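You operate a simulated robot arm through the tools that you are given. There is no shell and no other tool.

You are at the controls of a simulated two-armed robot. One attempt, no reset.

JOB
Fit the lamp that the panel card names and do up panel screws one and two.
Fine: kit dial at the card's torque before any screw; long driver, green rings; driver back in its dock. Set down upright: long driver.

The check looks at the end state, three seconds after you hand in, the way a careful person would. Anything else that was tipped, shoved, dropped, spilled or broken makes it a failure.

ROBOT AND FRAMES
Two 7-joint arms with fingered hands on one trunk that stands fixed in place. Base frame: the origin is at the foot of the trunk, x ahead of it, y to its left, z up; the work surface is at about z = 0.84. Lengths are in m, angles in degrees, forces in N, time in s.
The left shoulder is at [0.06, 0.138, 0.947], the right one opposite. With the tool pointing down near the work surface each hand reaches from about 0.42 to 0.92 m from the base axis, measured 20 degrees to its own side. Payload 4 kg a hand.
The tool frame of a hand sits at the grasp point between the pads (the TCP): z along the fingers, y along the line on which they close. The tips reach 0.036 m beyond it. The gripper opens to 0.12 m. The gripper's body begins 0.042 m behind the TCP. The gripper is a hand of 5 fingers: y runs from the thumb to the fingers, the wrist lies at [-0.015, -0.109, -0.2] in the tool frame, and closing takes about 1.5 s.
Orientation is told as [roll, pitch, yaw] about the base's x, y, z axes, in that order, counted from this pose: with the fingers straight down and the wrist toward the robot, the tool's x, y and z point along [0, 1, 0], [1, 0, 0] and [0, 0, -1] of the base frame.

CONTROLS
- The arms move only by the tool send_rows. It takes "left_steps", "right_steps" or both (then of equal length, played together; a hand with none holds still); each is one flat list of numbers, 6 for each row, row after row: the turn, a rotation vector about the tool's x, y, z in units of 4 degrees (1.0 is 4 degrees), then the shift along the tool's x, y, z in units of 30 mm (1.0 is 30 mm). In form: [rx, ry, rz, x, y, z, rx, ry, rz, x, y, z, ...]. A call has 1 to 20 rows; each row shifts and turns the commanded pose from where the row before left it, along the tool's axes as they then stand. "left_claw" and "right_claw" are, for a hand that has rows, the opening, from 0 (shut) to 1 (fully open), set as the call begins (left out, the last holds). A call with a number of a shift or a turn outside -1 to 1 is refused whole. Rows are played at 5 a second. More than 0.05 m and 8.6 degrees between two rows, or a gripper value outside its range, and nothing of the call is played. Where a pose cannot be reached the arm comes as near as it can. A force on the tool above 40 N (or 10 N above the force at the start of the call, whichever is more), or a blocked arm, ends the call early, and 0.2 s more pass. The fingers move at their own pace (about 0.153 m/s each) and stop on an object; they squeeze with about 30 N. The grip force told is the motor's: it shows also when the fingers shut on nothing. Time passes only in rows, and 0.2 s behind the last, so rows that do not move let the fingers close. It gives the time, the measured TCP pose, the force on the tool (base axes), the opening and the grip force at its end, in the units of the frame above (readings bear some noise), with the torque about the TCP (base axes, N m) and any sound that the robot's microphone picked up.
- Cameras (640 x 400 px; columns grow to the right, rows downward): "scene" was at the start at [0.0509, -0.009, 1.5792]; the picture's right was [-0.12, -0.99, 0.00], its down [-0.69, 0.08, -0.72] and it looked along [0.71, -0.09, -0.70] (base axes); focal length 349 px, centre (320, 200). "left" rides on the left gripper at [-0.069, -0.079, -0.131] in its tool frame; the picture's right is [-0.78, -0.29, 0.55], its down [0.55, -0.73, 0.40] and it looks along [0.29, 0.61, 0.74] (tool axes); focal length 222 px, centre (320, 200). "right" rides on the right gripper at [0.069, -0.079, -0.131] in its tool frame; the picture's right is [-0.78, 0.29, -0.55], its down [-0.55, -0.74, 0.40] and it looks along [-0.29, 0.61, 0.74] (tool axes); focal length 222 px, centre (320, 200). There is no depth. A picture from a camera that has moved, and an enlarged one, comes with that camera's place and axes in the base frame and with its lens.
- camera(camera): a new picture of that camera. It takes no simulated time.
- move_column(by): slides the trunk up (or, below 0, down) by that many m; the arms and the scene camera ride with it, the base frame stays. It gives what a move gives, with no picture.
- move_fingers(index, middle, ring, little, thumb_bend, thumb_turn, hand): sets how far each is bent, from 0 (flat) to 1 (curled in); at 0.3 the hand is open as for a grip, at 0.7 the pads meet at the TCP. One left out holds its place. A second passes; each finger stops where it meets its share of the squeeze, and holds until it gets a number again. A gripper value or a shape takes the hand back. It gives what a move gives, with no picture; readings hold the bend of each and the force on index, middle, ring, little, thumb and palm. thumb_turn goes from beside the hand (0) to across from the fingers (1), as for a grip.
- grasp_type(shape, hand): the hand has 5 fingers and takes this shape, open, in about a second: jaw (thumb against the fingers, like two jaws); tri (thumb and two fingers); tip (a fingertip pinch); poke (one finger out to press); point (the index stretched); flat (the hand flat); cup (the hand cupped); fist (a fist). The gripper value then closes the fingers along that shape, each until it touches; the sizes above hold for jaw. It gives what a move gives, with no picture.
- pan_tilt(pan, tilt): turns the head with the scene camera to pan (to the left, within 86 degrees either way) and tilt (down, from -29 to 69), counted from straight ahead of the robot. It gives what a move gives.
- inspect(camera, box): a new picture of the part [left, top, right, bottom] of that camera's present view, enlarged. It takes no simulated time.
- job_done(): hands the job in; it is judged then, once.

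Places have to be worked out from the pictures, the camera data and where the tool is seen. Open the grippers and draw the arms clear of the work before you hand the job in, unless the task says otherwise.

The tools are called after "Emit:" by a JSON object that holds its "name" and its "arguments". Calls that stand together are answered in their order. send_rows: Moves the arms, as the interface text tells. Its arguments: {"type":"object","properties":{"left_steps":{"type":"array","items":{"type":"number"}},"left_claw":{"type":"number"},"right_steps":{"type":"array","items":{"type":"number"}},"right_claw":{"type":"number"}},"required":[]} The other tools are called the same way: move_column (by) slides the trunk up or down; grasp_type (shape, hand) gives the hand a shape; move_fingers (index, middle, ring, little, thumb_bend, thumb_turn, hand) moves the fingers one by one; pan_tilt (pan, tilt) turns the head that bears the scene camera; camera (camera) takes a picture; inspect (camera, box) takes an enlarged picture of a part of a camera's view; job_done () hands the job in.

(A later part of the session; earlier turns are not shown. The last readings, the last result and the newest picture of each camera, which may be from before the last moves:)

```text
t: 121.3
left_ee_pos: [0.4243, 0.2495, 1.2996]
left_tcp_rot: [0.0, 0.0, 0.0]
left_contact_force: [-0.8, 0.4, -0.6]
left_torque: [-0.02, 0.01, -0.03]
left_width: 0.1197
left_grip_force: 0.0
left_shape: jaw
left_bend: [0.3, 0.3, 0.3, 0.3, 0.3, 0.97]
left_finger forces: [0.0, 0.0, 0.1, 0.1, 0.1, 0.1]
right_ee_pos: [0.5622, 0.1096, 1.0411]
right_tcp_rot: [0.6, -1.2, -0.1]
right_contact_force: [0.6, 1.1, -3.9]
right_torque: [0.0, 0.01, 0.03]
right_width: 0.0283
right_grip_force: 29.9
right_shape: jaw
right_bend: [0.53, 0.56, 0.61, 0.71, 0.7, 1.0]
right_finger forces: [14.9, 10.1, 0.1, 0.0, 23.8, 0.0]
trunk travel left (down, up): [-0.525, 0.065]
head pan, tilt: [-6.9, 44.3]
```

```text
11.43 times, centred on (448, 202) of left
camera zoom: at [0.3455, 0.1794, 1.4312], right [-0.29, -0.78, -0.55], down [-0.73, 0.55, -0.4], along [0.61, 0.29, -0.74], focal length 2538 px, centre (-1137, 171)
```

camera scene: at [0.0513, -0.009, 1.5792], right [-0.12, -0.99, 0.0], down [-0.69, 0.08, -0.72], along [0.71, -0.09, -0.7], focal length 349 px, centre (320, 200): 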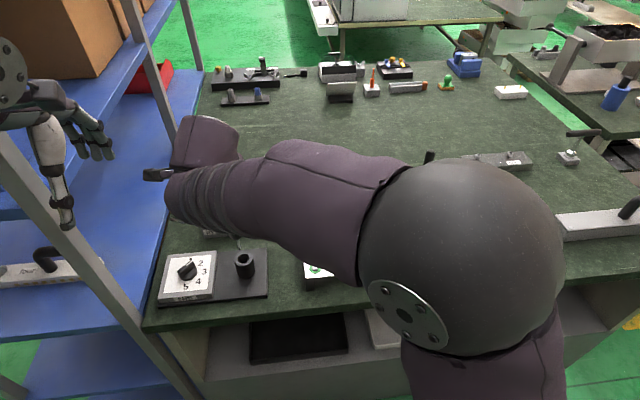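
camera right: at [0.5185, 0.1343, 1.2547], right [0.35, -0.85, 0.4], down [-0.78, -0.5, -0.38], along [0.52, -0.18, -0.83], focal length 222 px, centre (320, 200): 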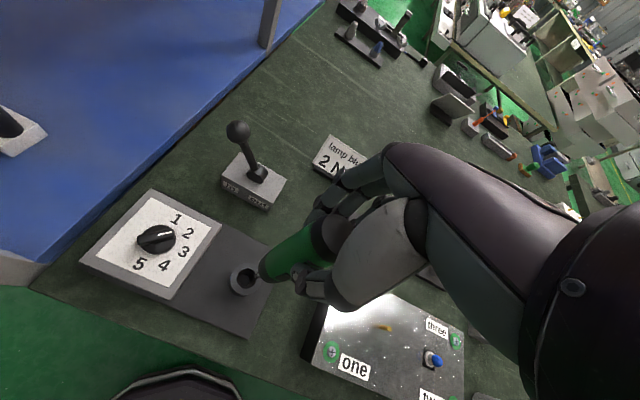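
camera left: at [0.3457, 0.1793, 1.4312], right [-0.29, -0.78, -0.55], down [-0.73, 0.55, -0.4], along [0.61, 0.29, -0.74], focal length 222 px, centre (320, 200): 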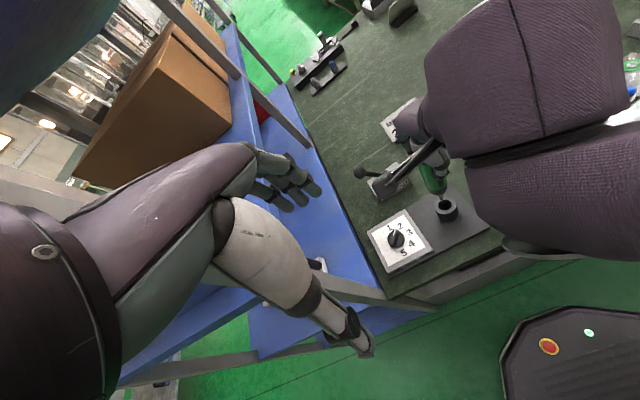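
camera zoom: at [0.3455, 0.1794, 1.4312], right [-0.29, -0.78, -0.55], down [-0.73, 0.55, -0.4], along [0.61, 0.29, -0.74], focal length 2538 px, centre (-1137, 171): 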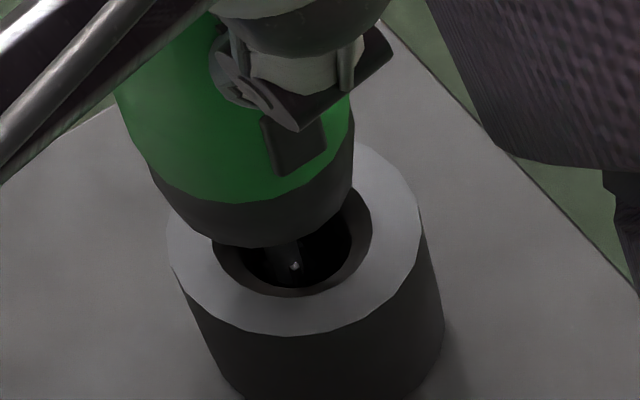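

The bit is centred in the bore. I lower further in small steps, watching for contact.

Emit:
{"name": "send_rows", "arguments": {"right_steps": [0, 0, 0, 0, 0, 0.2, 0, 0, 0, 0, 0, 0.2, 0, 0, 0, 0, 0, 0.1, 0, 0, 0, 0, 0, 0.08, 0, 0, 0, 0, 0, 0]}}

Emit:
{"name": "inspect", "arguments": {"camera": "left", "box": [425, 175, 470, 225]}}

```text
t: 122.5
left_ee_pos: [0.4251, 0.2497, 1.2993]
left_tcp_rot: [0.0, 0.0, 0.0]
left_contact_force: [-0.6, 0.0, 0.5]
left_torque: [-0.03, 0.03, -0.01]
left_width: 0.1195
left_grip_force: 0.1
left_shape: jaw
left_bend: [0.3, 0.3, 0.3, 0.3, 0.3, 0.97]
left_finger forces: [0.1, 0.1, 0.0, 0.1, 0.0, 0.0]
right_ee_pos: [0.5613, 0.1096, 1.0253]
right_tcp_rot: [0.7, -1.3, -0.1]
right_contact_force: [-1.7, -0.6, 4.9]
right_torque: [-0.02, 0.07, -0.01]
right_width: 0.0285
right_grip_force: 29.8
right_shape: jaw
right_bend: [0.53, 0.56, 0.61, 0.71, 0.7, 1.0]
right_finger forces: [15.2, 10.3, 0.0, 0.0, 25.7, 0.1]
trunk travel left (down, up): [-0.525, 0.065]
head pan, tilt: [-6.9, 44.3]
```

```text
8.00 times, centred on (448, 200) of left
camera zoom: at [0.3448, 0.1794, 1.4315], right [-0.29, -0.78, -0.55], down [-0.73, 0.55, -0.4], along [0.61, 0.29, -0.74], focal length 1777 px, centre (-700, 200)
```

zoom: 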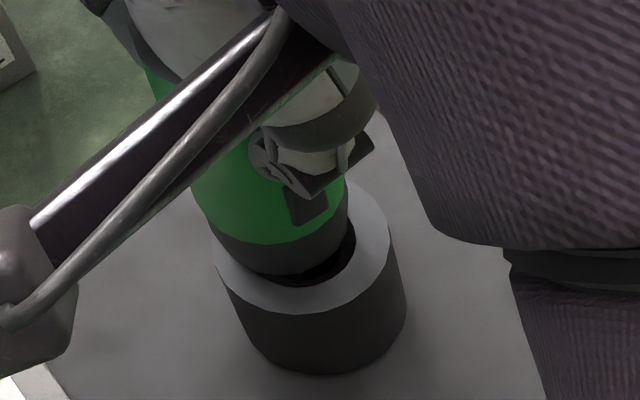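

Light contact (9 N) slightly early; the nose seems to touch the rim on the left side. I look from the hand camera before correcting.

Emit:
{"name": "inspect", "arguments": {"camera": "right", "box": [225, 220, 305, 290]}}

Emit:
{"name": "inspect", "arguments": {"camera": "left", "box": [433, 190, 465, 220]}}

```text
5.71 times, centred on (265, 255) of right
camera zoom: at [0.4797, 0.1778, 1.1545], right [0.28, -0.79, 0.54], down [-0.73, -0.54, -0.42], along [0.63, -0.28, -0.73], focal length 1269 px, centre (634, -114)
```

zoom: 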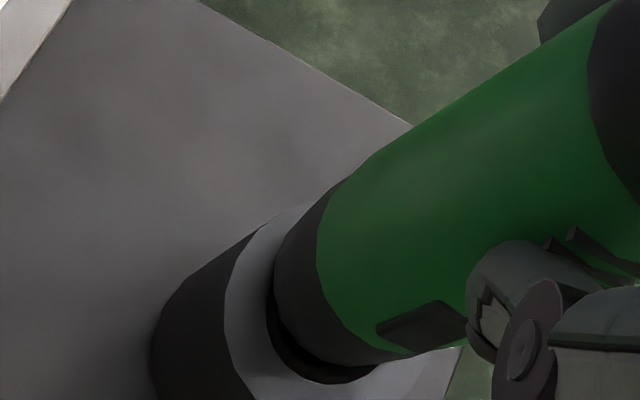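

```text
13.33 times, centred on (449, 205) of left
camera zoom: at [0.3448, 0.1794, 1.4315], right [-0.29, -0.78, -0.55], down [-0.73, 0.55, -0.4], along [0.61, 0.29, -0.74], focal length 2962 px, centre (-1400, 133)
```

zoom: 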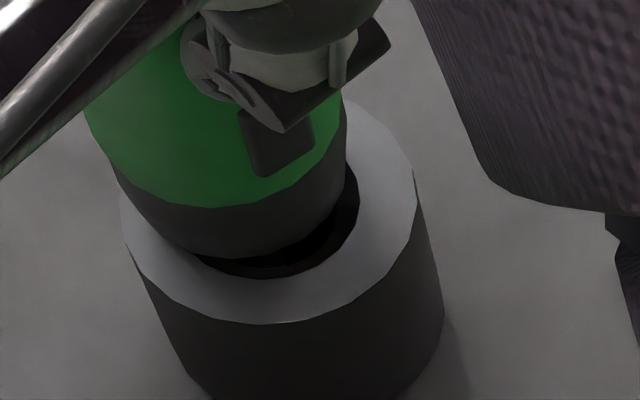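

The nose sits about 3 mm too far forward. I lift 6 mm, shift 3 mm toward the robot, and lower again.

Emit:
{"name": "send_rows", "arguments": {"right_steps": [0, 0, 0, 0, 0, -0.2, 0, 0, 0, 0, -0.1, 0, 0, 0, 0, 0, 0, 0.15, 0, 0, 0, 0, 0, 0.1, 0, 0, 0, 0, 0, 0.08, 0, 0, 0, 0, 0, 0]}}

Emit:
{"name": "inspect", "arguments": {"camera": "left", "box": [433, 190, 465, 220]}}

Emit:
{"name": "inspect", "arguments": {"camera": "right", "box": [225, 220, 305, 290]}}

```text
t: 123.9
left_ee_pos: [0.4247, 0.2501, 1.2996]
left_tcp_rot: [0.0, -0.1, 0.0]
left_contact_force: [0.0, 0.4, 0.0]
left_torque: [0.03, -0.03, -0.02]
left_width: 0.1198
left_grip_force: 0.1
left_shape: jaw
left_bend: [0.3, 0.3, 0.3, 0.3, 0.3, 0.97]
left_finger forces: [0.0, 0.0, 0.0, 0.0, 0.0, 0.0]
right_ee_pos: [0.5576, 0.1103, 1.022]
right_tcp_rot: [0.7, -1.4, -0.1]
right_contact_force: [-2.0, -1.2, 6.9]
right_torque: [-0.03, 0.14, -0.03]
right_width: 0.029
right_grip_force: 29.6
right_shape: jaw
right_bend: [0.53, 0.56, 0.61, 0.71, 0.7, 1.0]
right_finger forces: [15.0, 11.2, 0.1, 0.1, 26.8, 0.0]
trunk travel left (down, up): [-0.525, 0.065]
head pan, tilt: [-6.9, 44.3]
```

```text
13.33 times, centred on (449, 205) of left
camera zoom: at [0.3447, 0.1793, 1.4316], right [-0.29, -0.78, -0.55], down [-0.73, 0.55, -0.4], along [0.61, 0.29, -0.74], focal length 2962 px, centre (-1400, 133)
```

zoom: 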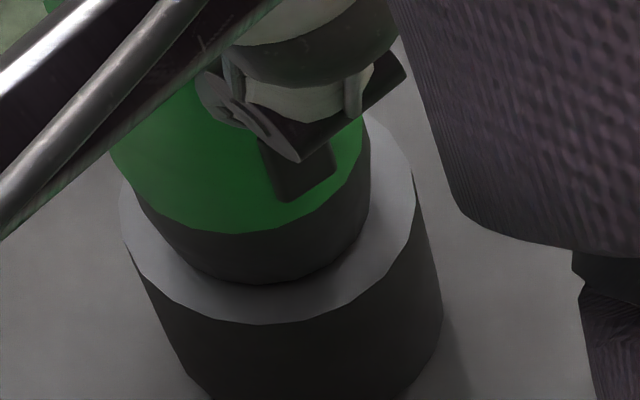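

```text
5.71 times, centred on (265, 255) of right
camera zoom: at [0.4764, 0.1785, 1.151], right [0.28, -0.79, 0.54], down [-0.73, -0.54, -0.42], along [0.63, -0.28, -0.73], focal length 1269 px, centre (634, -114)
```

zoom: 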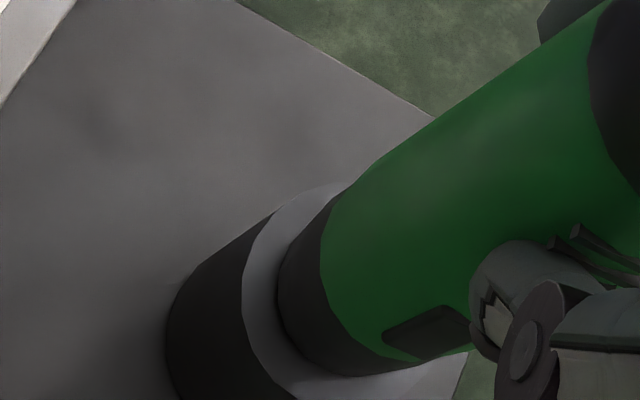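

Now the nose is well centred and deeper, touching lightly on the far-left side of the bore. I ease up 2 mm, shift 1 mm back and 1 mm right, and lower further.

Emit:
{"name": "send_rows", "arguments": {"right_steps": [0, 0, 0, 0, 0, -0.08, 0, 0, 0, -0.033, -0.033, 0, 0, 0, 0, 0, 0, 0.08, 0, 0, 0, 0, 0, 0.08, 0, 0, 0, 0, 0, 0]}}

Emit:
{"name": "inspect", "arguments": {"camera": "left", "box": [433, 190, 465, 220]}}

```text
t: 125.1
left_ee_pos: [0.4235, 0.2497, 1.3011]
left_tcp_rot: [0.0, -0.1, 0.0]
left_contact_force: [-0.1, 0.0, 0.6]
left_torque: [0.02, -0.02, 0.01]
left_width: 0.1198
left_grip_force: 0.0
left_shape: jaw
left_bend: [0.3, 0.3, 0.3, 0.3, 0.3, 0.97]
left_finger forces: [0.1, 0.0, 0.1, 0.0, 0.0, 0.0]
right_ee_pos: [0.5571, 0.1097, 1.0214]
right_tcp_rot: [0.7, -1.5, -0.1]
right_contact_force: [0.0, -0.2, 21.3]
right_torque: [-0.04, -0.02, 0.0]
right_width: 0.0303
right_grip_force: 29.7
right_shape: jaw
right_bend: [0.53, 0.56, 0.61, 0.71, 0.71, 1.0]
right_finger forces: [17.3, 12.2, 0.1, 0.0, 29.1, 0.1]
trunk travel left (down, up): [-0.525, 0.065]
head pan, tilt: [-6.9, 44.3]
```

```text
13.33 times, centred on (449, 205) of left
camera zoom: at [0.3438, 0.1791, 1.432], right [-0.29, -0.78, -0.55], down [-0.73, 0.55, -0.4], along [0.61, 0.29, -0.74], focal length 2962 px, centre (-1400, 133)
```

zoom: 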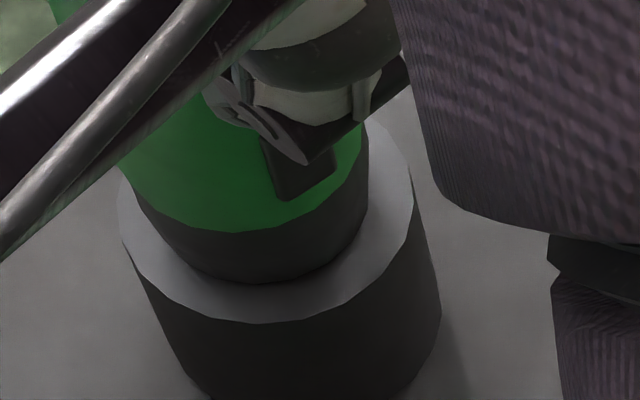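

Now the load is purely vertical (21 N, no side force): the nose is fully seated and centred. I relax the downward push and begin opening the hand in very small steps.

Emit:
{"name": "send_rows", "arguments": {"right_steps": [0, 0, 0, 0, 0, -0.05, 0, 0, 0, 0, 0, 0]}}

Emit:
{"name": "send_rows", "arguments": {"right_steps": [0, 0, 0, 0, 0, 0, 0, 0, 0, 0, 0, 0], "right_claw": 0.26}}

Emit:
{"name": "send_rows", "arguments": {"right_steps": [0, 0, 0, 0, 0, 0, 0, 0, 0, 0, 0, 0], "right_claw": 0.28}}

Emit:
{"name": "send_rows", "arguments": {"right_steps": [0, 0, 0, 0, 0, 0, 0, 0, 0, 0, 0, 0], "right_claw": 0.3}}

Emit:
{"name": "inspect", "arguments": {"camera": "left", "box": [425, 165, 475, 225]}}

```text
t: 125.7
left_ee_pos: [0.423, 0.2486, 1.3]
left_tcp_rot: [-0.1, -0.1, 0.1]
left_contact_force: [0.5, -0.4, -0.8]
left_torque: [-0.01, 0.01, 0.04]
left_width: 0.1198
left_grip_force: 0.1
left_shape: jaw
left_bend: [0.3, 0.3, 0.3, 0.3, 0.3, 0.97]
left_finger forces: [0.0, 0.0, 0.0, 0.0, 0.0, 0.1]
right_ee_pos: [0.5562, 0.1103, 1.0215]
right_tcp_rot: [0.7, -1.5, -0.1]
right_contact_force: [2.4, 0.6, 20.4]
right_torque: [0.01, -0.18, 0.01]
right_width: 0.0302
right_grip_force: 29.7
right_shape: jaw
right_bend: [0.52, 0.56, 0.61, 0.71, 0.71, 1.0]
right_finger forces: [17.9, 12.3, 0.1, 0.1, 27.6, 0.0]
trunk travel left (down, up): [-0.525, 0.065]
head pan, tilt: [-6.9, 44.3]
```

```text
t: 126.3
left_ee_pos: [0.4245, 0.2495, 1.2988]
left_tcp_rot: [0.0, 0.0, 0.0]
left_contact_force: [-0.6, -0.4, -0.1]
left_torque: [-0.02, 0.02, -0.01]
left_width: 0.1196
left_grip_force: 0.1
left_shape: jaw
left_bend: [0.3, 0.3, 0.3, 0.3, 0.3, 0.97]
left_finger forces: [0.1, 0.1, 0.0, 0.0, 0.1, 0.0]
right_ee_pos: [0.557, 0.1087, 1.0177]
right_tcp_rot: [0.6, -1.1, -0.2]
right_contact_force: [-0.8, -0.9, -0.9]
right_torque: [-0.02, -0.03, 0.01]
right_width: 0.0318
right_grip_force: 0.1
right_shape: jaw
right_bend: [0.54, 0.56, 0.55, 0.71, 0.68, 1.0]
right_finger forces: [0.0, 0.4, 0.1, 0.0, 0.5, 0.1]
trunk travel left (down, up): [-0.525, 0.065]
head pan, tilt: [-6.9, 44.3]
```

```text
t: 126.9
left_ee_pos: [0.4251, 0.2504, 1.2987]
left_tcp_rot: [0.0, -0.1, -0.1]
left_contact_force: [0.2, -0.7, -0.8]
left_torque: [0.04, -0.02, 0.02]
left_width: 0.1198
left_grip_force: 0.1
left_shape: jaw
left_bend: [0.3, 0.3, 0.3, 0.3, 0.3, 0.97]
left_finger forces: [0.0, 0.1, 0.0, 0.1, 0.0, 0.0]
right_ee_pos: [0.5584, 0.1109, 1.0187]
right_tcp_rot: [0.6, -1.3, -0.1]
right_contact_force: [-0.5, -0.3, 0.1]
right_torque: [0.0, 0.0, -0.04]
right_width: 0.0335
right_grip_force: 0.1
right_shape: jaw
right_bend: [0.53, 0.56, 0.54, 0.71, 0.68, 1.0]
right_finger forces: [0.1, 0.0, 0.1, 0.0, 0.4, 0.0]
trunk travel left (down, up): [-0.525, 0.065]
head pan, tilt: [-6.9, 44.3]
```

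```text
t: 127.5
left_ee_pos: [0.4244, 0.2494, 1.2994]
left_tcp_rot: [0.0, 0.0, 0.0]
left_contact_force: [-0.5, 0.1, -0.6]
left_torque: [0.0, 0.02, 0.0]
left_width: 0.1196
left_grip_force: 0.1
left_shape: jaw
left_bend: [0.3, 0.3, 0.3, 0.3, 0.3, 0.97]
left_finger forces: [0.0, 0.0, 0.0, 0.0, 0.0, 0.1]
right_ee_pos: [0.5575, 0.11, 1.0195]
right_tcp_rot: [0.6, -1.3, -0.1]
right_contact_force: [-0.1, -0.1, 0.5]
right_torque: [0.03, -0.03, 0.02]
right_width: 0.0355
right_grip_force: 0.0
right_shape: jaw
right_bend: [0.52, 0.55, 0.53, 0.71, 0.68, 1.0]
right_finger forces: [0.0, 0.1, 0.1, 0.0, 0.0, 0.0]
trunk travel left (down, up): [-0.525, 0.065]
head pan, tilt: [-6.9, 44.3]
```

```text
6.67 times, centred on (450, 195) of left
camera zoom: at [0.3453, 0.1795, 1.4313], right [-0.29, -0.78, -0.55], down [-0.73, 0.55, -0.4], along [0.61, 0.29, -0.74], focal length 1481 px, centre (-547, 233)
```

zoom: 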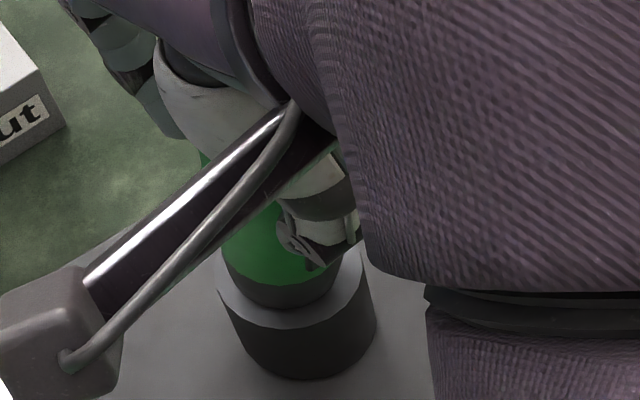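

The grip has let go and the driver settled a little deeper by itself. I check its attitude from the hand camera, then keep opening slowly.

Emit:
{"name": "send_rows", "arguments": {"right_steps": [0, 0, 0, 0, 0, 0, 0, 0, 0, 0, 0, 0], "right_claw": 0.34}}

Emit:
{"name": "send_rows", "arguments": {"right_steps": [0, 0, 0, 0, 0, 0, 0, 0, 0, 0, 0, 0], "right_claw": 0.4}}

Emit:
{"name": "inspect", "arguments": {"camera": "right", "box": [220, 140, 400, 340]}}

Emit:
{"name": "inspect", "arguments": {"camera": "left", "box": [430, 180, 470, 225]}}

```text
t: 128.1
left_ee_pos: [0.4249, 0.2504, 1.2994]
left_tcp_rot: [0.1, 0.0, 0.0]
left_contact_force: [-0.3, 0.4, 0.0]
left_torque: [0.03, -0.03, 0.04]
left_width: 0.1197
left_grip_force: 0.1
left_shape: jaw
left_bend: [0.3, 0.3, 0.3, 0.3, 0.3, 0.97]
left_finger forces: [0.0, 0.0, 0.0, 0.1, 0.1, 0.0]
right_ee_pos: [0.5568, 0.1097, 1.0206]
right_tcp_rot: [0.6, -1.3, -0.1]
right_contact_force: [0.7, 0.2, -0.3]
right_torque: [-0.01, 0.01, 0.0]
right_width: 0.0402
right_grip_force: 0.1
right_shape: jaw
right_bend: [0.49, 0.53, 0.51, 0.71, 0.67, 1.0]
right_finger forces: [0.0, 0.0, 0.1, 0.0, 0.0, 0.1]
trunk travel left (down, up): [-0.525, 0.065]
head pan, tilt: [-6.9, 44.3]
```

```text
t: 128.7
left_ee_pos: [0.4244, 0.2496, 1.2997]
left_tcp_rot: [-0.1, 0.0, 0.0]
left_contact_force: [-1.2, 0.3, -0.5]
left_torque: [-0.01, 0.01, -0.01]
left_width: 0.1198
left_grip_force: 0.0
left_shape: jaw
left_bend: [0.3, 0.3, 0.3, 0.3, 0.3, 0.97]
left_finger forces: [0.0, 0.1, 0.0, 0.0, 0.0, 0.0]
right_ee_pos: [0.5575, 0.1098, 1.0192]
right_tcp_rot: [0.6, -1.3, -0.2]
right_contact_force: [0.6, 0.6, -0.1]
right_torque: [-0.02, 0.0, 0.0]
right_width: 0.0475
right_grip_force: 0.1
right_shape: jaw
right_bend: [0.47, 0.5, 0.49, 0.7, 0.65, 1.0]
right_finger forces: [0.1, 0.1, 0.0, 0.0, 0.0, 0.1]
trunk travel left (down, up): [-0.525, 0.065]
head pan, tilt: [-6.9, 44.3]
```

```text
2.00 times, centred on (310, 240) of right
camera zoom: at [0.4755, 0.1776, 1.1488], right [0.28, -0.79, 0.54], down [-0.73, -0.54, -0.42], along [0.63, -0.28, -0.73], focal length 444 px, centre (340, 120)
```

zoom: 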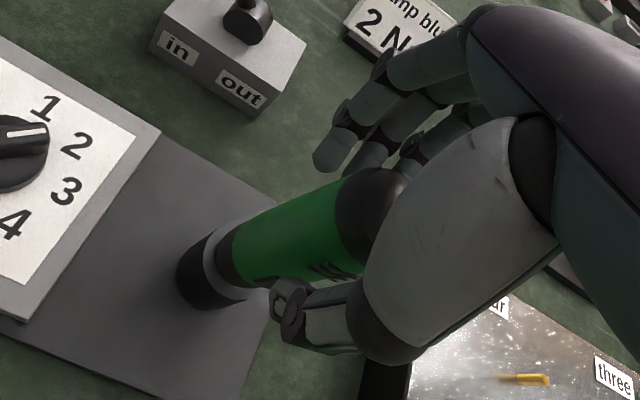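

```text
8.89 times, centred on (450, 202) of left
camera zoom: at [0.3453, 0.1795, 1.4313], right [-0.29, -0.78, -0.55], down [-0.73, 0.55, -0.4], along [0.61, 0.29, -0.74], focal length 1974 px, centre (-836, 178)
```

zoom: 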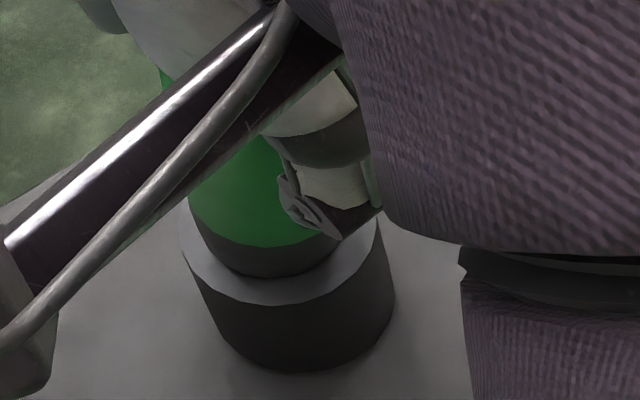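

The driver is now at its original depth. I open fully, centre the open hand around the handle and rise straight up to look at its attitude.

Emit:
{"name": "send_rows", "arguments": {"right_steps": [0, 0, 0, 0, 0, 0, 0, 0, 0, 0, 0, 0, 0, 0, 0, 0, 0, 0, 0, 0, 0, 0, 0, 0], "right_claw": 1.0}}

Emit:
{"name": "inspect", "arguments": {"camera": "right", "box": [220, 140, 400, 340]}}

Emit:
{"name": "inspect", "arguments": {"camera": "left", "box": [430, 180, 470, 225]}}

```text
t: 129.7
left_ee_pos: [0.4265, 0.2493, 1.3005]
left_tcp_rot: [0.0, 0.0, 0.1]
left_contact_force: [0.0, 0.2, -1.2]
left_torque: [-0.01, -0.04, 0.03]
left_width: 0.1197
left_grip_force: 0.0
left_shape: jaw
left_bend: [0.3, 0.3, 0.3, 0.3, 0.3, 0.97]
left_finger forces: [0.1, 0.0, 0.1, 0.0, 0.0, 0.1]
right_ee_pos: [0.5574, 0.1112, 1.0208]
right_tcp_rot: [0.5, -1.2, -0.1]
right_contact_force: [-0.2, 0.2, -1.2]
right_torque: [-0.01, -0.02, -0.01]
right_width: 0.1197
right_grip_force: 0.0
right_shape: jaw
right_bend: [0.3, 0.3, 0.3, 0.3, 0.3, 0.97]
right_finger forces: [0.1, 0.0, 0.0, 0.1, 0.0, 0.1]
trunk travel left (down, up): [-0.525, 0.065]
head pan, tilt: [-6.9, 44.3]
```

```text
2.00 times, centred on (310, 240) of right
camera zoom: at [0.4755, 0.1776, 1.1488], right [0.28, -0.79, 0.54], down [-0.73, -0.54, -0.42], along [0.63, -0.28, -0.73], focal length 444 px, centre (340, 120)
```

zoom: 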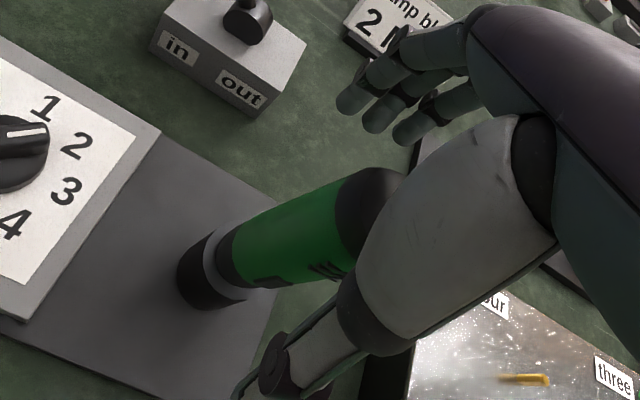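

```text
8.89 times, centred on (450, 202) of left
camera zoom: at [0.3453, 0.1795, 1.4313], right [-0.29, -0.78, -0.55], down [-0.73, 0.55, -0.4], along [0.61, 0.29, -0.74], focal length 1974 px, centre (-836, 178)
```

zoom: 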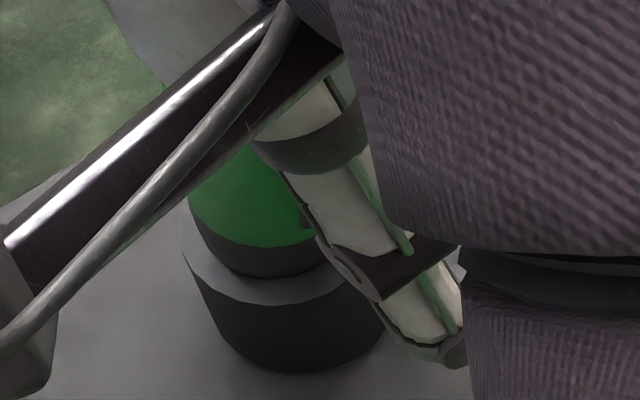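

The driver has not moved while the hand opened. I shift the hand about 10 mm toward the robot and 5 mm right, away from the cap, then rise.

Emit:
{"name": "send_rows", "arguments": {"right_steps": [0, 0, 0, -0.08, -0.17, 0, 0, 0, 0, -0.08, -0.17, 0, 0, 0, 0, 0, 0, -0.3, 0, 0, 0, 0, 0, -0.5, 0, 0, 0, 0, 0, -0.7, 0, 0, 0, 0, 0, -0.8, 0, 0, 0, 0, 0, -0.8, 0, 0, 0, 0, 0, -0.8, 0, 0, 0, 0, 0, 0]}}

Emit:
{"name": "camera", "arguments": {"camera": "left"}}

Emit:
{"name": "inspect", "arguments": {"camera": "right", "box": [190, 200, 350, 330]}}

Emit:
{"name": "camera", "arguments": {"camera": "scene"}}

```text
t: 131.7
left_ee_pos: [0.4241, 0.2506, 1.298]
left_tcp_rot: [0.0, 0.0, 0.0]
left_contact_force: [-0.2, -0.1, 0.1]
left_torque: [-0.02, -0.03, 0.02]
left_width: 0.1195
left_grip_force: 0.0
left_shape: jaw
left_bend: [0.3, 0.3, 0.3, 0.3, 0.3, 0.97]
left_finger forces: [0.0, 0.0, 0.0, 0.0, 0.0, 0.0]
right_ee_pos: [0.5445, 0.1053, 1.1366]
right_tcp_rot: [0.5, -1.2, 0.0]
right_contact_force: [0.7, 0.7, 0.1]
right_torque: [-0.02, -0.01, 0.01]
right_width: 0.1196
right_grip_force: 0.0
right_shape: jaw
right_bend: [0.3, 0.3, 0.3, 0.3, 0.3, 0.97]
right_finger forces: [0.0, 0.1, 0.0, 0.0, 0.0, 0.0]
trunk travel left (down, up): [-0.525, 0.065]
head pan, tilt: [-6.9, 44.3]
```

```text
taken
camera left: at [0.3454, 0.1796, 1.4312], right [-0.29, -0.78, -0.55], down [-0.73, 0.55, -0.4], along [0.61, 0.29, -0.74], focal length 222 px, centre (320, 200)
```

left: 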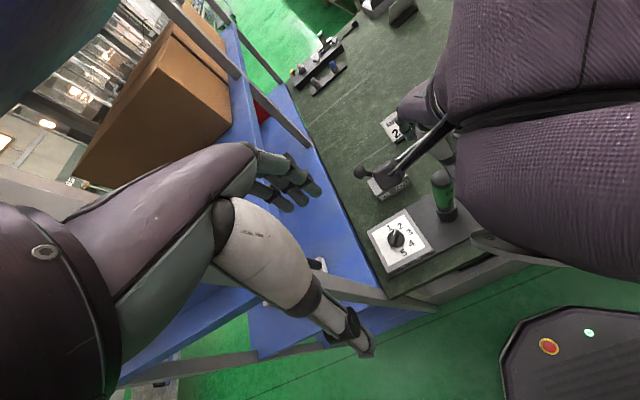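

```text
3.08 times, centred on (270, 265) of right
camera zoom: at [0.4633, 0.1718, 1.265], right [0.28, -0.79, 0.55], down [-0.73, -0.54, -0.42], along [0.63, -0.28, -0.73], focal length 684 px, centre (474, 0)
```

zoom: 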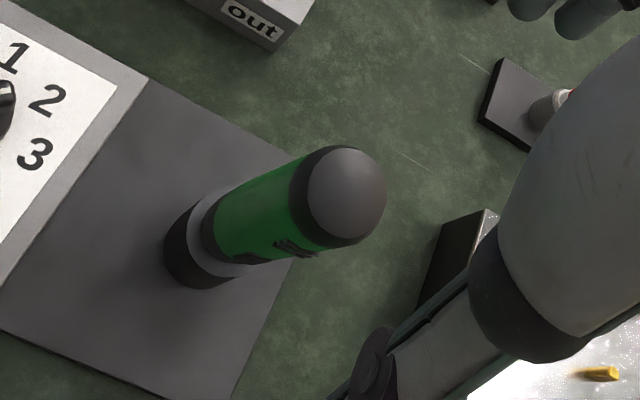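

```text
taken
camera scene: at [0.0509, -0.0088, 1.5792], right [-0.12, -0.99, 0.0], down [-0.69, 0.08, -0.72], along [0.71, -0.09, -0.7], focal length 349 px, centre (320, 200)
```

scene: 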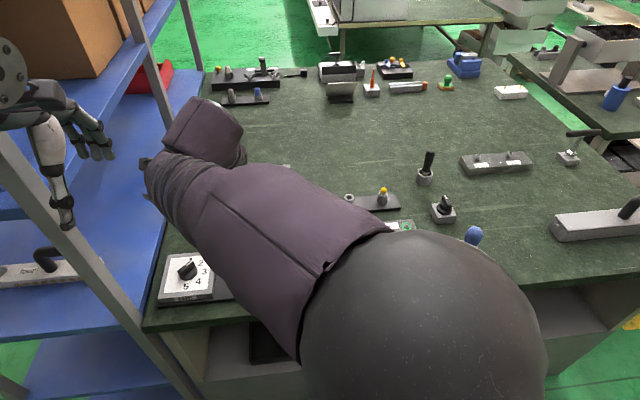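

From here both the left and right cameras see the driver. I zoom in with the left one.

Emit:
{"name": "inspect", "arguments": {"camera": "left", "box": [415, 155, 475, 230]}}

```text
5.33 times, centred on (445, 192) of left
camera zoom: at [0.3454, 0.1796, 1.4312], right [-0.29, -0.78, -0.55], down [-0.73, 0.55, -0.4], along [0.61, 0.29, -0.74], focal length 1185 px, centre (-347, 240)
```

zoom: 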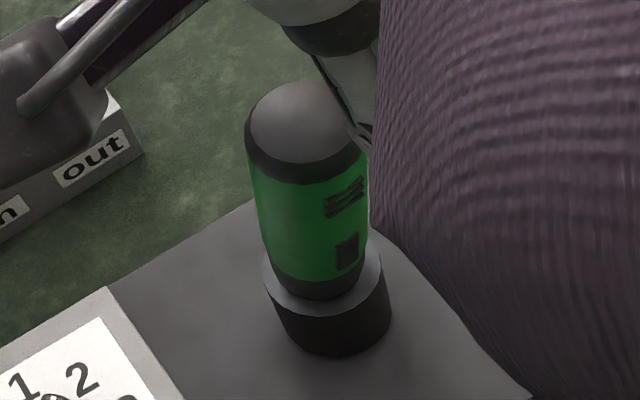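

The driver is now much deeper in the dock than at my first attempt, leaning only slightly. I take the right arm away to its start place and look from the scene camera.

Emit:
{"name": "send_rows", "arguments": {"right_steps": [0, 0, 0, 0, 0, -0.5, 0.3, -0.13, 0, -0.5, 0.15, -0.5, 0, 0, 0, -0.85, 0.2, -0.4, 0, 0, 0, -0.9, 0.2, -0.2, 0, 0, 0, -0.9, 0.2, 0, 0, 0, 0, -0.9, 0.2, 0, 0, 0, 0, -0.9, 0.2, 0, 0, 0, 0, -0.9, 0.2, 0, 0, 0, 0, -0.9, 0.2, 0, 0, 0, 0, -0.9, 0.2, 0, 0, 0, 0, -0.9, 0.2, 0, 0, 0, 0, -0.9, 0.2, 0, 0, 0, 0, -0.9, 0.2, 0, 0, 0, 0, -0.9, 0.2, 0, 0, 0, 0, -0.9, 0.2, 0, 0, 0, 0, -0.3, 0.1, 0, 0, 0, 0, 0, 0, 0]}}

Emit:
{"name": "inspect", "arguments": {"camera": "scene", "box": [215, 205, 275, 290]}}

Emit:
{"name": "inspect", "arguments": {"camera": "left", "box": [400, 150, 500, 240]}}

```text
t: 135.3
left_ee_pos: [0.425, 0.2485, 1.2997]
left_tcp_rot: [0.0, -0.1, -0.1]
left_contact_force: [-0.1, 0.0, -0.7]
left_torque: [0.02, 0.0, 0.0]
left_width: 0.1197
left_grip_force: 0.0
left_shape: jaw
left_bend: [0.3, 0.3, 0.3, 0.3, 0.3, 0.97]
left_finger forces: [0.0, 0.0, 0.0, 0.1, 0.0, 0.1]
right_ee_pos: [0.6297, -0.271, 1.1836]
right_tcp_rot: [0.1, -0.2, -0.1]
right_contact_force: [-0.9, -0.2, -1.1]
right_torque: [0.01, -0.02, -0.01]
right_width: 0.1197
right_grip_force: 0.2
right_shape: jaw
right_bend: [0.3, 0.3, 0.3, 0.3, 0.3, 0.97]
right_finger forces: [0.0, 0.1, 0.0, 0.1, 0.1, 0.1]
trunk travel left (down, up): [-0.525, 0.065]
head pan, tilt: [-6.9, 44.3]
```

```text
4.71 times, centred on (245, 248) of scene
camera zoom: at [0.0508, -0.009, 1.5792], right [-0.12, -0.99, 0.0], down [-0.69, 0.08, -0.72], along [0.71, -0.09, -0.7], focal length 1642 px, centre (673, -24)
```

zoom: 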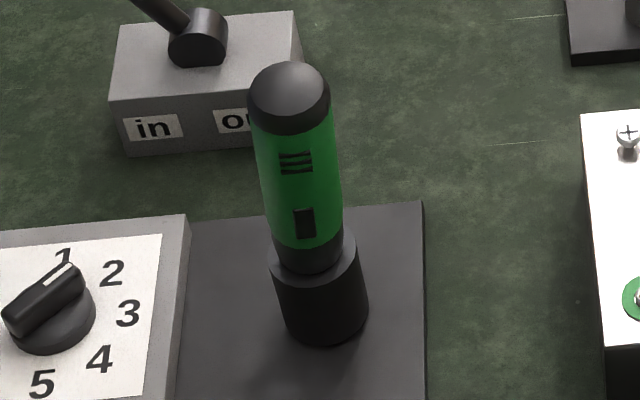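

```text
4.44 times, centred on (450, 195) of left
camera zoom: at [0.3453, 0.1793, 1.4313], right [-0.29, -0.78, -0.55], down [-0.73, 0.55, -0.4], along [0.61, 0.29, -0.74], focal length 987 px, centre (-258, 222)
```

zoom: 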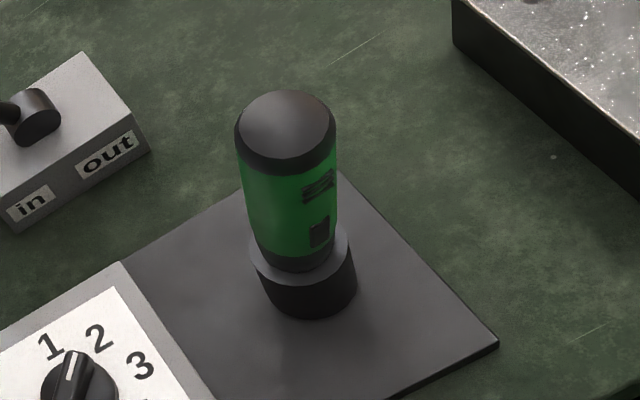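

The driver is at its original depth with about 5° of slack lean to the right. I'll nudge its cap gently upright with closed fingertips: first shape the right hand and bring it to the driver's right side, above.

Emit:
{"name": "grasp_type", "arguments": {"shape": "tip", "hand": "right"}}

Emit:
{"name": "send_rows", "arguments": {"right_steps": [0, 0, 0, 0.6, -0.2, 0, 0, 0, 0, 0.88, -0.25, 0, 0, 0, 0, 0.88, -0.25, 0, 0, 0, 0, 0.88, -0.25, 0, 0, 0, 0, 0.88, -0.25, 0, 0, 0, 0, 0.88, -0.25, 0, 0, 0, 0, 0.88, -0.25, 0, 0, 0, 0, 0.88, -0.25, 0.2, 0, 0, 0, 0.88, -0.25, 0.2, 0, 0, 0, 0.88, -0.25, 0.2, 0, 0, 0, 0.88, -0.25, 0.2, 0, 0, 0, 0.7, -0.2, 0.2, 0, 0, 0, 0, 0, 0], "right_claw": 0.0}}

Emit:
{"name": "camera", "arguments": {"camera": "right"}}

Emit:
{"name": "inspect", "arguments": {"camera": "right", "box": [150, 180, 350, 330]}}

```text
t: 136.2
left_ee_pos: [0.4244, 0.2492, 1.2989]
left_tcp_rot: [-0.2, -0.1, -0.1]
left_contact_force: [0.9, -0.7, 0.4]
left_torque: [0.02, 0.02, 0.01]
left_width: 0.1195
left_grip_force: 0.0
left_shape: jaw
left_bend: [0.3, 0.3, 0.3, 0.3, 0.3, 0.97]
left_finger forces: [0.0, 0.0, 0.0, 0.1, 0.1, 0.1]
right_ee_pos: [0.6288, -0.2716, 1.1829]
right_tcp_rot: [0.0, -0.1, 0.0]
right_contact_force: [0.1, 0.2, 0.5]
right_torque: [0.01, 0.03, 0.0]
right_width: 0.1196
right_grip_force: 0.0
right_shape: tip
right_bend: [0.31, 0.98, 0.99, 0.99, 0.3, 0.97]
right_finger forces: [0.1, 0.1, 0.1, 0.0, 0.0, 0.1]
trunk travel left (down, up): [-0.525, 0.065]
head pan, tilt: [-6.9, 44.3]
```

```text
t: 139.0
left_ee_pos: [0.4254, 0.2496, 1.2984]
left_tcp_rot: [0.0, 0.0, 0.0]
left_contact_force: [0.0, -0.5, -0.6]
left_torque: [0.01, 0.01, -0.01]
left_width: 0.1197
left_grip_force: 0.0
left_shape: jaw
left_bend: [0.3, 0.3, 0.3, 0.3, 0.3, 0.97]
left_finger forces: [0.0, 0.1, 0.1, 0.0, 0.1, 0.0]
right_ee_pos: [0.5425, 0.0335, 1.1525]
right_tcp_rot: [0.1, -0.2, -0.2]
right_contact_force: [-0.2, 0.3, 0.9]
right_torque: [0.0, 0.01, -0.01]
right_width: 0.0
right_grip_force: 29.7
right_shape: tip
right_bend: [0.7, 1.0, 1.0, 1.0, 0.68, 1.0]
right_finger forces: [0.0, 0.0, 0.1, 0.0, 0.0, 0.0]
trunk travel left (down, up): [-0.525, 0.065]
head pan, tilt: [-6.9, 44.3]
```

```text
taken
camera right: at [0.4642, 0.1017, 1.2822], right [0.29, -0.79, 0.55], down [-0.74, -0.55, -0.4], along [0.61, -0.29, -0.74], focal length 222 px, centre (320, 200)
```

right: 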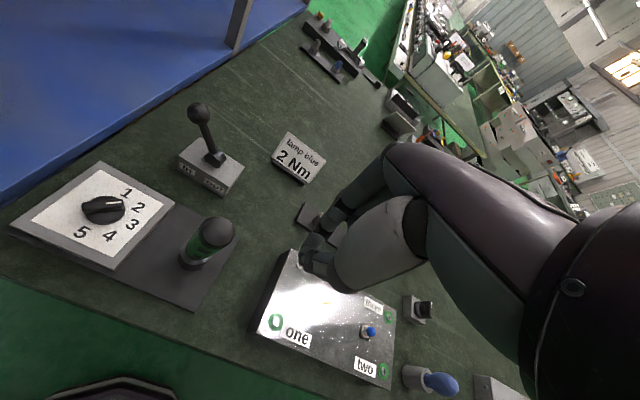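

```text
2.67 times, centred on (250, 255) of right
camera zoom: at [0.4642, 0.1017, 1.2822], right [0.29, -0.79, 0.55], down [-0.74, -0.55, -0.4], along [0.61, -0.29, -0.74], focal length 592 px, centre (507, 53)
```

zoom: 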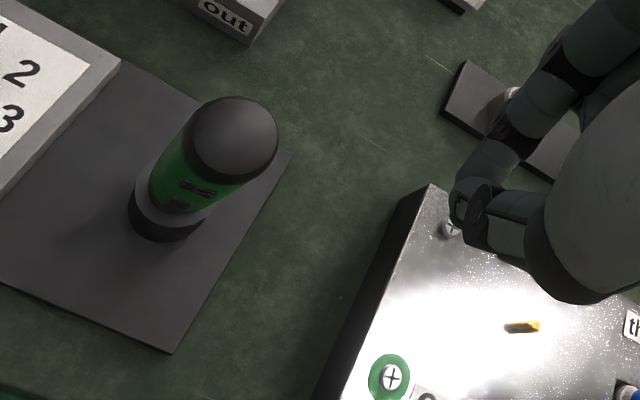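

The cap centre is at about (0.552, 0.101). I lower the closed tips to cap height on its right side, well clear of it.

Emit:
{"name": "send_rows", "arguments": {"right_steps": [0, 0, 0, 0.2, 0.12, 0.6, 0, 0, 0, 0.2, 0, 0.8, 0, 0, 0, 0, 0, 0.8, 0, 0, 0, 0, 0, 0.8, 0, 0, 0, 0, 0, 0.4, 0, 0, 0, 0, 0, 0]}}

Emit:
{"name": "inspect", "arguments": {"camera": "right", "box": [190, 150, 390, 300]}}

Emit:
{"name": "camera", "arguments": {"camera": "scene"}}

Emit:
{"name": "camera", "arguments": {"camera": "left"}}

```text
t: 140.4
left_ee_pos: [0.4242, 0.2504, 1.2995]
left_tcp_rot: [-0.1, -0.1, 0.0]
left_contact_force: [0.7, 0.2, 0.6]
left_torque: [-0.03, -0.04, 0.01]
left_width: 0.1199
left_grip_force: 0.0
left_shape: jaw
left_bend: [0.3, 0.3, 0.3, 0.3, 0.3, 0.97]
left_finger forces: [0.0, 0.0, 0.1, 0.0, 0.1, 0.1]
right_ee_pos: [0.5461, 0.0451, 1.052]
right_tcp_rot: [0.1, 0.0, -0.1]
right_contact_force: [0.5, 0.8, 0.4]
right_torque: [0.01, -0.02, -0.02]
right_width: 0.0
right_grip_force: 29.6
right_shape: tip
right_bend: [0.7, 1.0, 1.0, 1.0, 0.68, 1.0]
right_finger forces: [0.0, 0.1, 0.1, 0.1, 0.0, 0.1]
trunk travel left (down, up): [-0.525, 0.065]
head pan, tilt: [-6.9, 44.3]
```

```text
2.67 times, centred on (290, 225) of right
camera zoom: at [0.4676, 0.1138, 1.1817], right [0.29, -0.79, 0.55], down [-0.74, -0.55, -0.4], along [0.61, -0.29, -0.74], focal length 592 px, centre (400, 133)
```

zoom: 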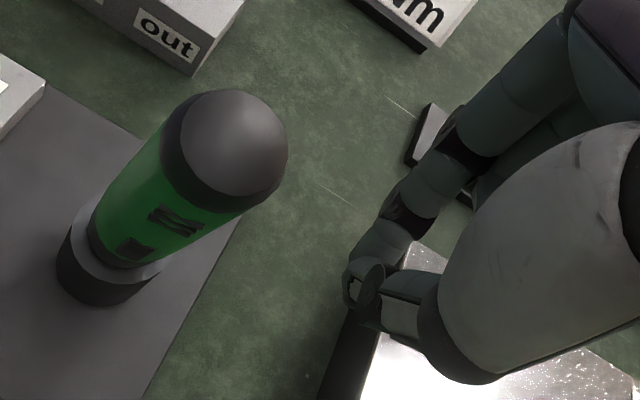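

```text
taken
camera scene: at [0.0508, -0.0089, 1.5792], right [-0.12, -0.99, 0.0], down [-0.69, 0.08, -0.72], along [0.71, -0.09, -0.7], focal length 349 px, centre (320, 200)
```

scene: 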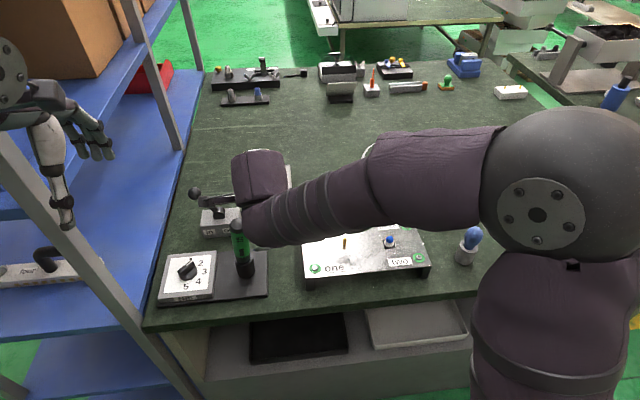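

```text
taken
camera left: at [0.3452, 0.1794, 1.4313], right [-0.29, -0.78, -0.55], down [-0.73, 0.55, -0.4], along [0.61, 0.29, -0.74], focal length 222 px, centre (320, 200)
```

left: 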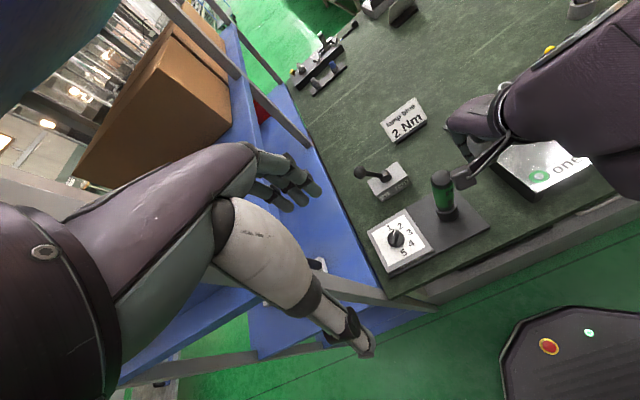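

The scene and left cameras now both see the driver with the hand beside it. I approach the cap slowly from the right.

Emit:
{"name": "send_rows", "arguments": {"right_steps": [0, 0, 0, 0.3, 0, 0, 0, 0, 0, 0.3, 0, 0, 0, 0, 0, 0.2, 0, 0, 0, 0, 0, 0.1, 0, 0, 0, 0, 0, 0, 0, 0]}}

Emit:
{"name": "inspect", "arguments": {"camera": "scene", "box": [205, 200, 285, 290]}}

Emit:
{"name": "inspect", "arguments": {"camera": "right", "box": [190, 150, 390, 300]}}

```text
t: 141.6
left_ee_pos: [0.4256, 0.2499, 1.299]
left_tcp_rot: [0.0, -0.1, -0.1]
left_contact_force: [-1.1, 0.1, 0.0]
left_torque: [0.01, 0.01, -0.02]
left_width: 0.1196
left_grip_force: 0.0
left_shape: jaw
left_bend: [0.3, 0.3, 0.3, 0.3, 0.3, 0.97]
left_finger forces: [0.0, 0.0, 0.0, 0.0, 0.1, 0.1]
right_ee_pos: [0.5472, 0.072, 1.052]
right_tcp_rot: [0.1, -0.2, -0.2]
right_contact_force: [-0.9, -0.2, 0.2]
right_torque: [0.04, 0.03, -0.02]
right_width: 0.0
right_grip_force: 30.4
right_shape: tip
right_bend: [0.7, 1.0, 1.0, 1.0, 0.68, 1.0]
right_finger forces: [0.0, 0.0, 0.1, 0.1, 0.0, 0.0]
trunk travel left (down, up): [-0.525, 0.065]
head pan, tilt: [-6.9, 44.3]
```

```text
4.44 times, centred on (245, 245) of scene
camera zoom: at [0.0509, -0.0089, 1.5792], right [-0.12, -0.99, 0.0], down [-0.69, 0.08, -0.72], along [0.71, -0.09, -0.7], focal length 1550 px, centre (653, 0)
```

zoom: 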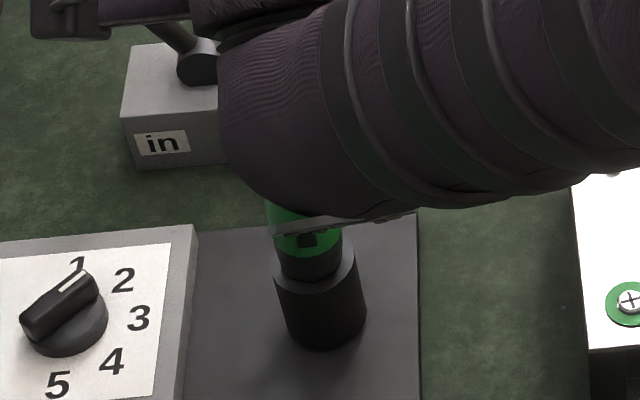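

```text
2.67 times, centred on (290, 225) of right
camera zoom: at [0.4676, 0.141, 1.1823], right [0.29, -0.79, 0.55], down [-0.74, -0.55, -0.4], along [0.61, -0.29, -0.74], focal length 592 px, centre (400, 133)
```

zoom: 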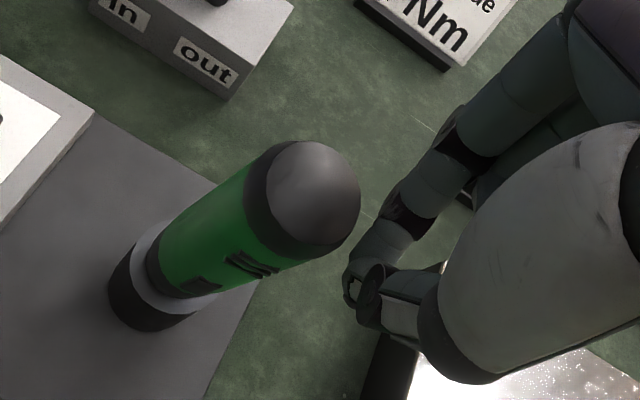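

The tips are almost touching. I push 8 mm in small steps and look.

Emit:
{"name": "send_rows", "arguments": {"right_steps": [0, 0, 0, 0.09, 0, 0, 0, 0, 0, 0.09, 0, 0, 0, 0, 0, 0.09, 0, 0, 0, 0, 0, 0, 0, 0]}}

Emit:
{"name": "inspect", "arguments": {"camera": "right", "box": [190, 150, 390, 300]}}

Emit:
{"name": "inspect", "arguments": {"camera": "left", "box": [400, 150, 500, 240]}}

```text
t: 142.6
left_ee_pos: [0.4254, 0.2509, 1.2987]
left_tcp_rot: [0.0, 0.0, 0.1]
left_contact_force: [0.1, -0.2, 0.5]
left_torque: [0.0, 0.01, -0.01]
left_width: 0.1197
left_grip_force: 0.0
left_shape: jaw
left_bend: [0.3, 0.3, 0.3, 0.3, 0.3, 0.97]
left_finger forces: [0.1, 0.0, 0.0, 0.1, 0.0, 0.0]
right_ee_pos: [0.5469, 0.0796, 1.0522]
right_tcp_rot: [0.1, -0.1, -0.1]
right_contact_force: [0.0, -0.4, -1.0]
right_torque: [0.0, -0.01, -0.02]
right_width: 0.0
right_grip_force: 29.9
right_shape: tip
right_bend: [0.7, 1.0, 1.0, 1.0, 0.68, 1.0]
right_finger forces: [0.0, 0.1, 0.0, 0.1, 0.1, 0.0]
trunk travel left (down, up): [-0.525, 0.065]
head pan, tilt: [-6.9, 44.3]
```

```text
2.67 times, centred on (290, 225) of right
camera zoom: at [0.4681, 0.1489, 1.1824], right [0.29, -0.79, 0.55], down [-0.74, -0.55, -0.4], along [0.61, -0.29, -0.74], focal length 592 px, centre (400, 133)
```

zoom: 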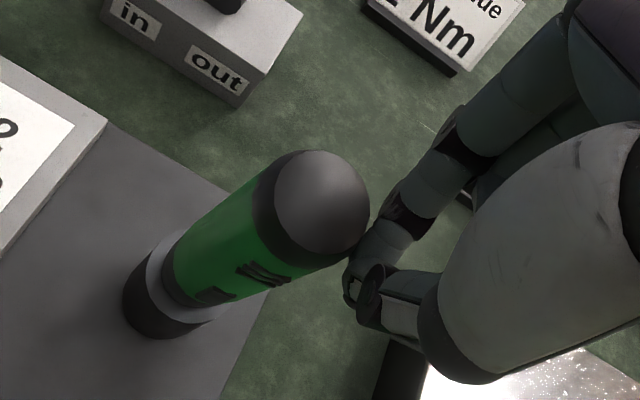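

```text
4.44 times, centred on (450, 195) of left
camera zoom: at [0.3453, 0.1794, 1.4313], right [-0.29, -0.78, -0.55], down [-0.73, 0.55, -0.4], along [0.61, 0.29, -0.74], focal length 987 px, centre (-258, 222)
```

zoom: 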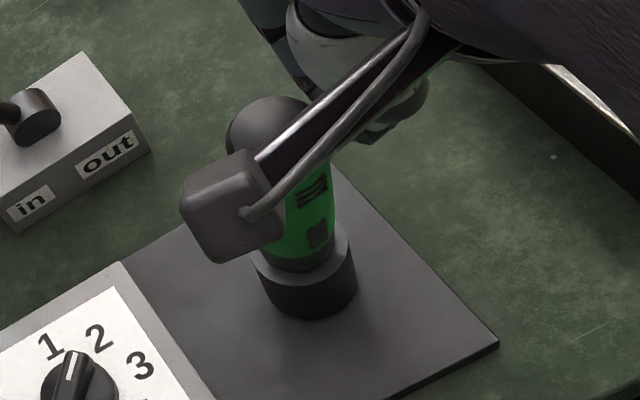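

The cap has moved about 3 mm toward upright. I push 5 mm more.

Emit:
{"name": "send_rows", "arguments": {"right_steps": [0, 0, 0, 0.08, 0, 0, 0, 0, 0, 0.08, 0, 0, 0, 0, 0, 0, 0, 0]}}

Emit:
{"name": "inspect", "arguments": {"camera": "right", "box": [190, 150, 390, 300]}}

Emit:
{"name": "inspect", "arguments": {"camera": "left", "box": [400, 150, 500, 240]}}

```text
t: 143.4
left_ee_pos: [0.4246, 0.2499, 1.2993]
left_tcp_rot: [-0.1, 0.0, 0.0]
left_contact_force: [-0.5, -0.3, -0.1]
left_torque: [0.0, 0.01, 0.01]
left_width: 0.12
left_grip_force: 0.2
left_shape: jaw
left_bend: [0.3, 0.3, 0.3, 0.3, 0.3, 0.97]
left_finger forces: [0.1, 0.0, 0.0, 0.0, 0.0, 0.0]
right_ee_pos: [0.5474, 0.0842, 1.0519]
right_tcp_rot: [0.1, 0.0, -0.1]
right_contact_force: [-0.1, 0.4, 0.7]
right_torque: [0.03, -0.02, 0.01]
right_width: 0.0003
right_grip_force: 30.1
right_shape: tip
right_bend: [0.7, 1.0, 1.0, 1.0, 0.68, 1.0]
right_finger forces: [0.0, 0.1, 0.0, 0.1, 0.1, 0.0]
trunk travel left (down, up): [-0.525, 0.065]
head pan, tilt: [-6.9, 44.3]
```

```text
2.67 times, centred on (290, 225) of right
camera zoom: at [0.4681, 0.1533, 1.1824], right [0.29, -0.79, 0.55], down [-0.74, -0.55, -0.4], along [0.61, -0.29, -0.74], focal length 592 px, centre (400, 133)
```

zoom: 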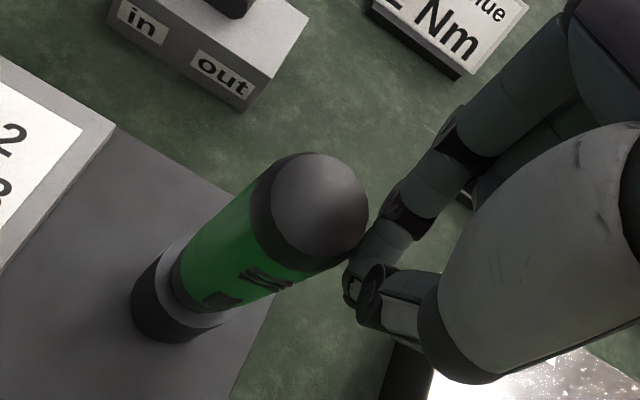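

```text
4.44 times, centred on (450, 195) of left
camera zoom: at [0.3453, 0.1794, 1.4313], right [-0.29, -0.78, -0.55], down [-0.73, 0.55, -0.4], along [0.61, 0.29, -0.74], focal length 987 px, centre (-258, 222)
```

zoom: 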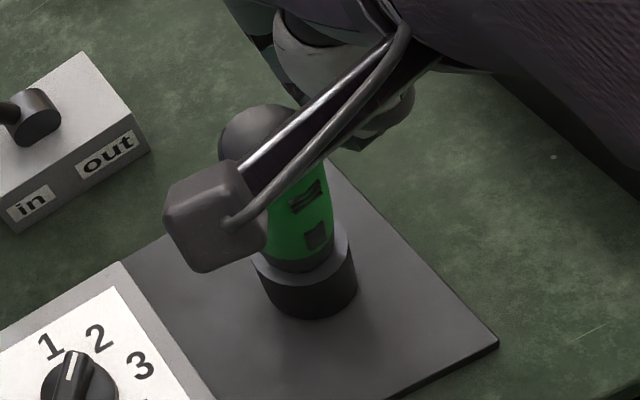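

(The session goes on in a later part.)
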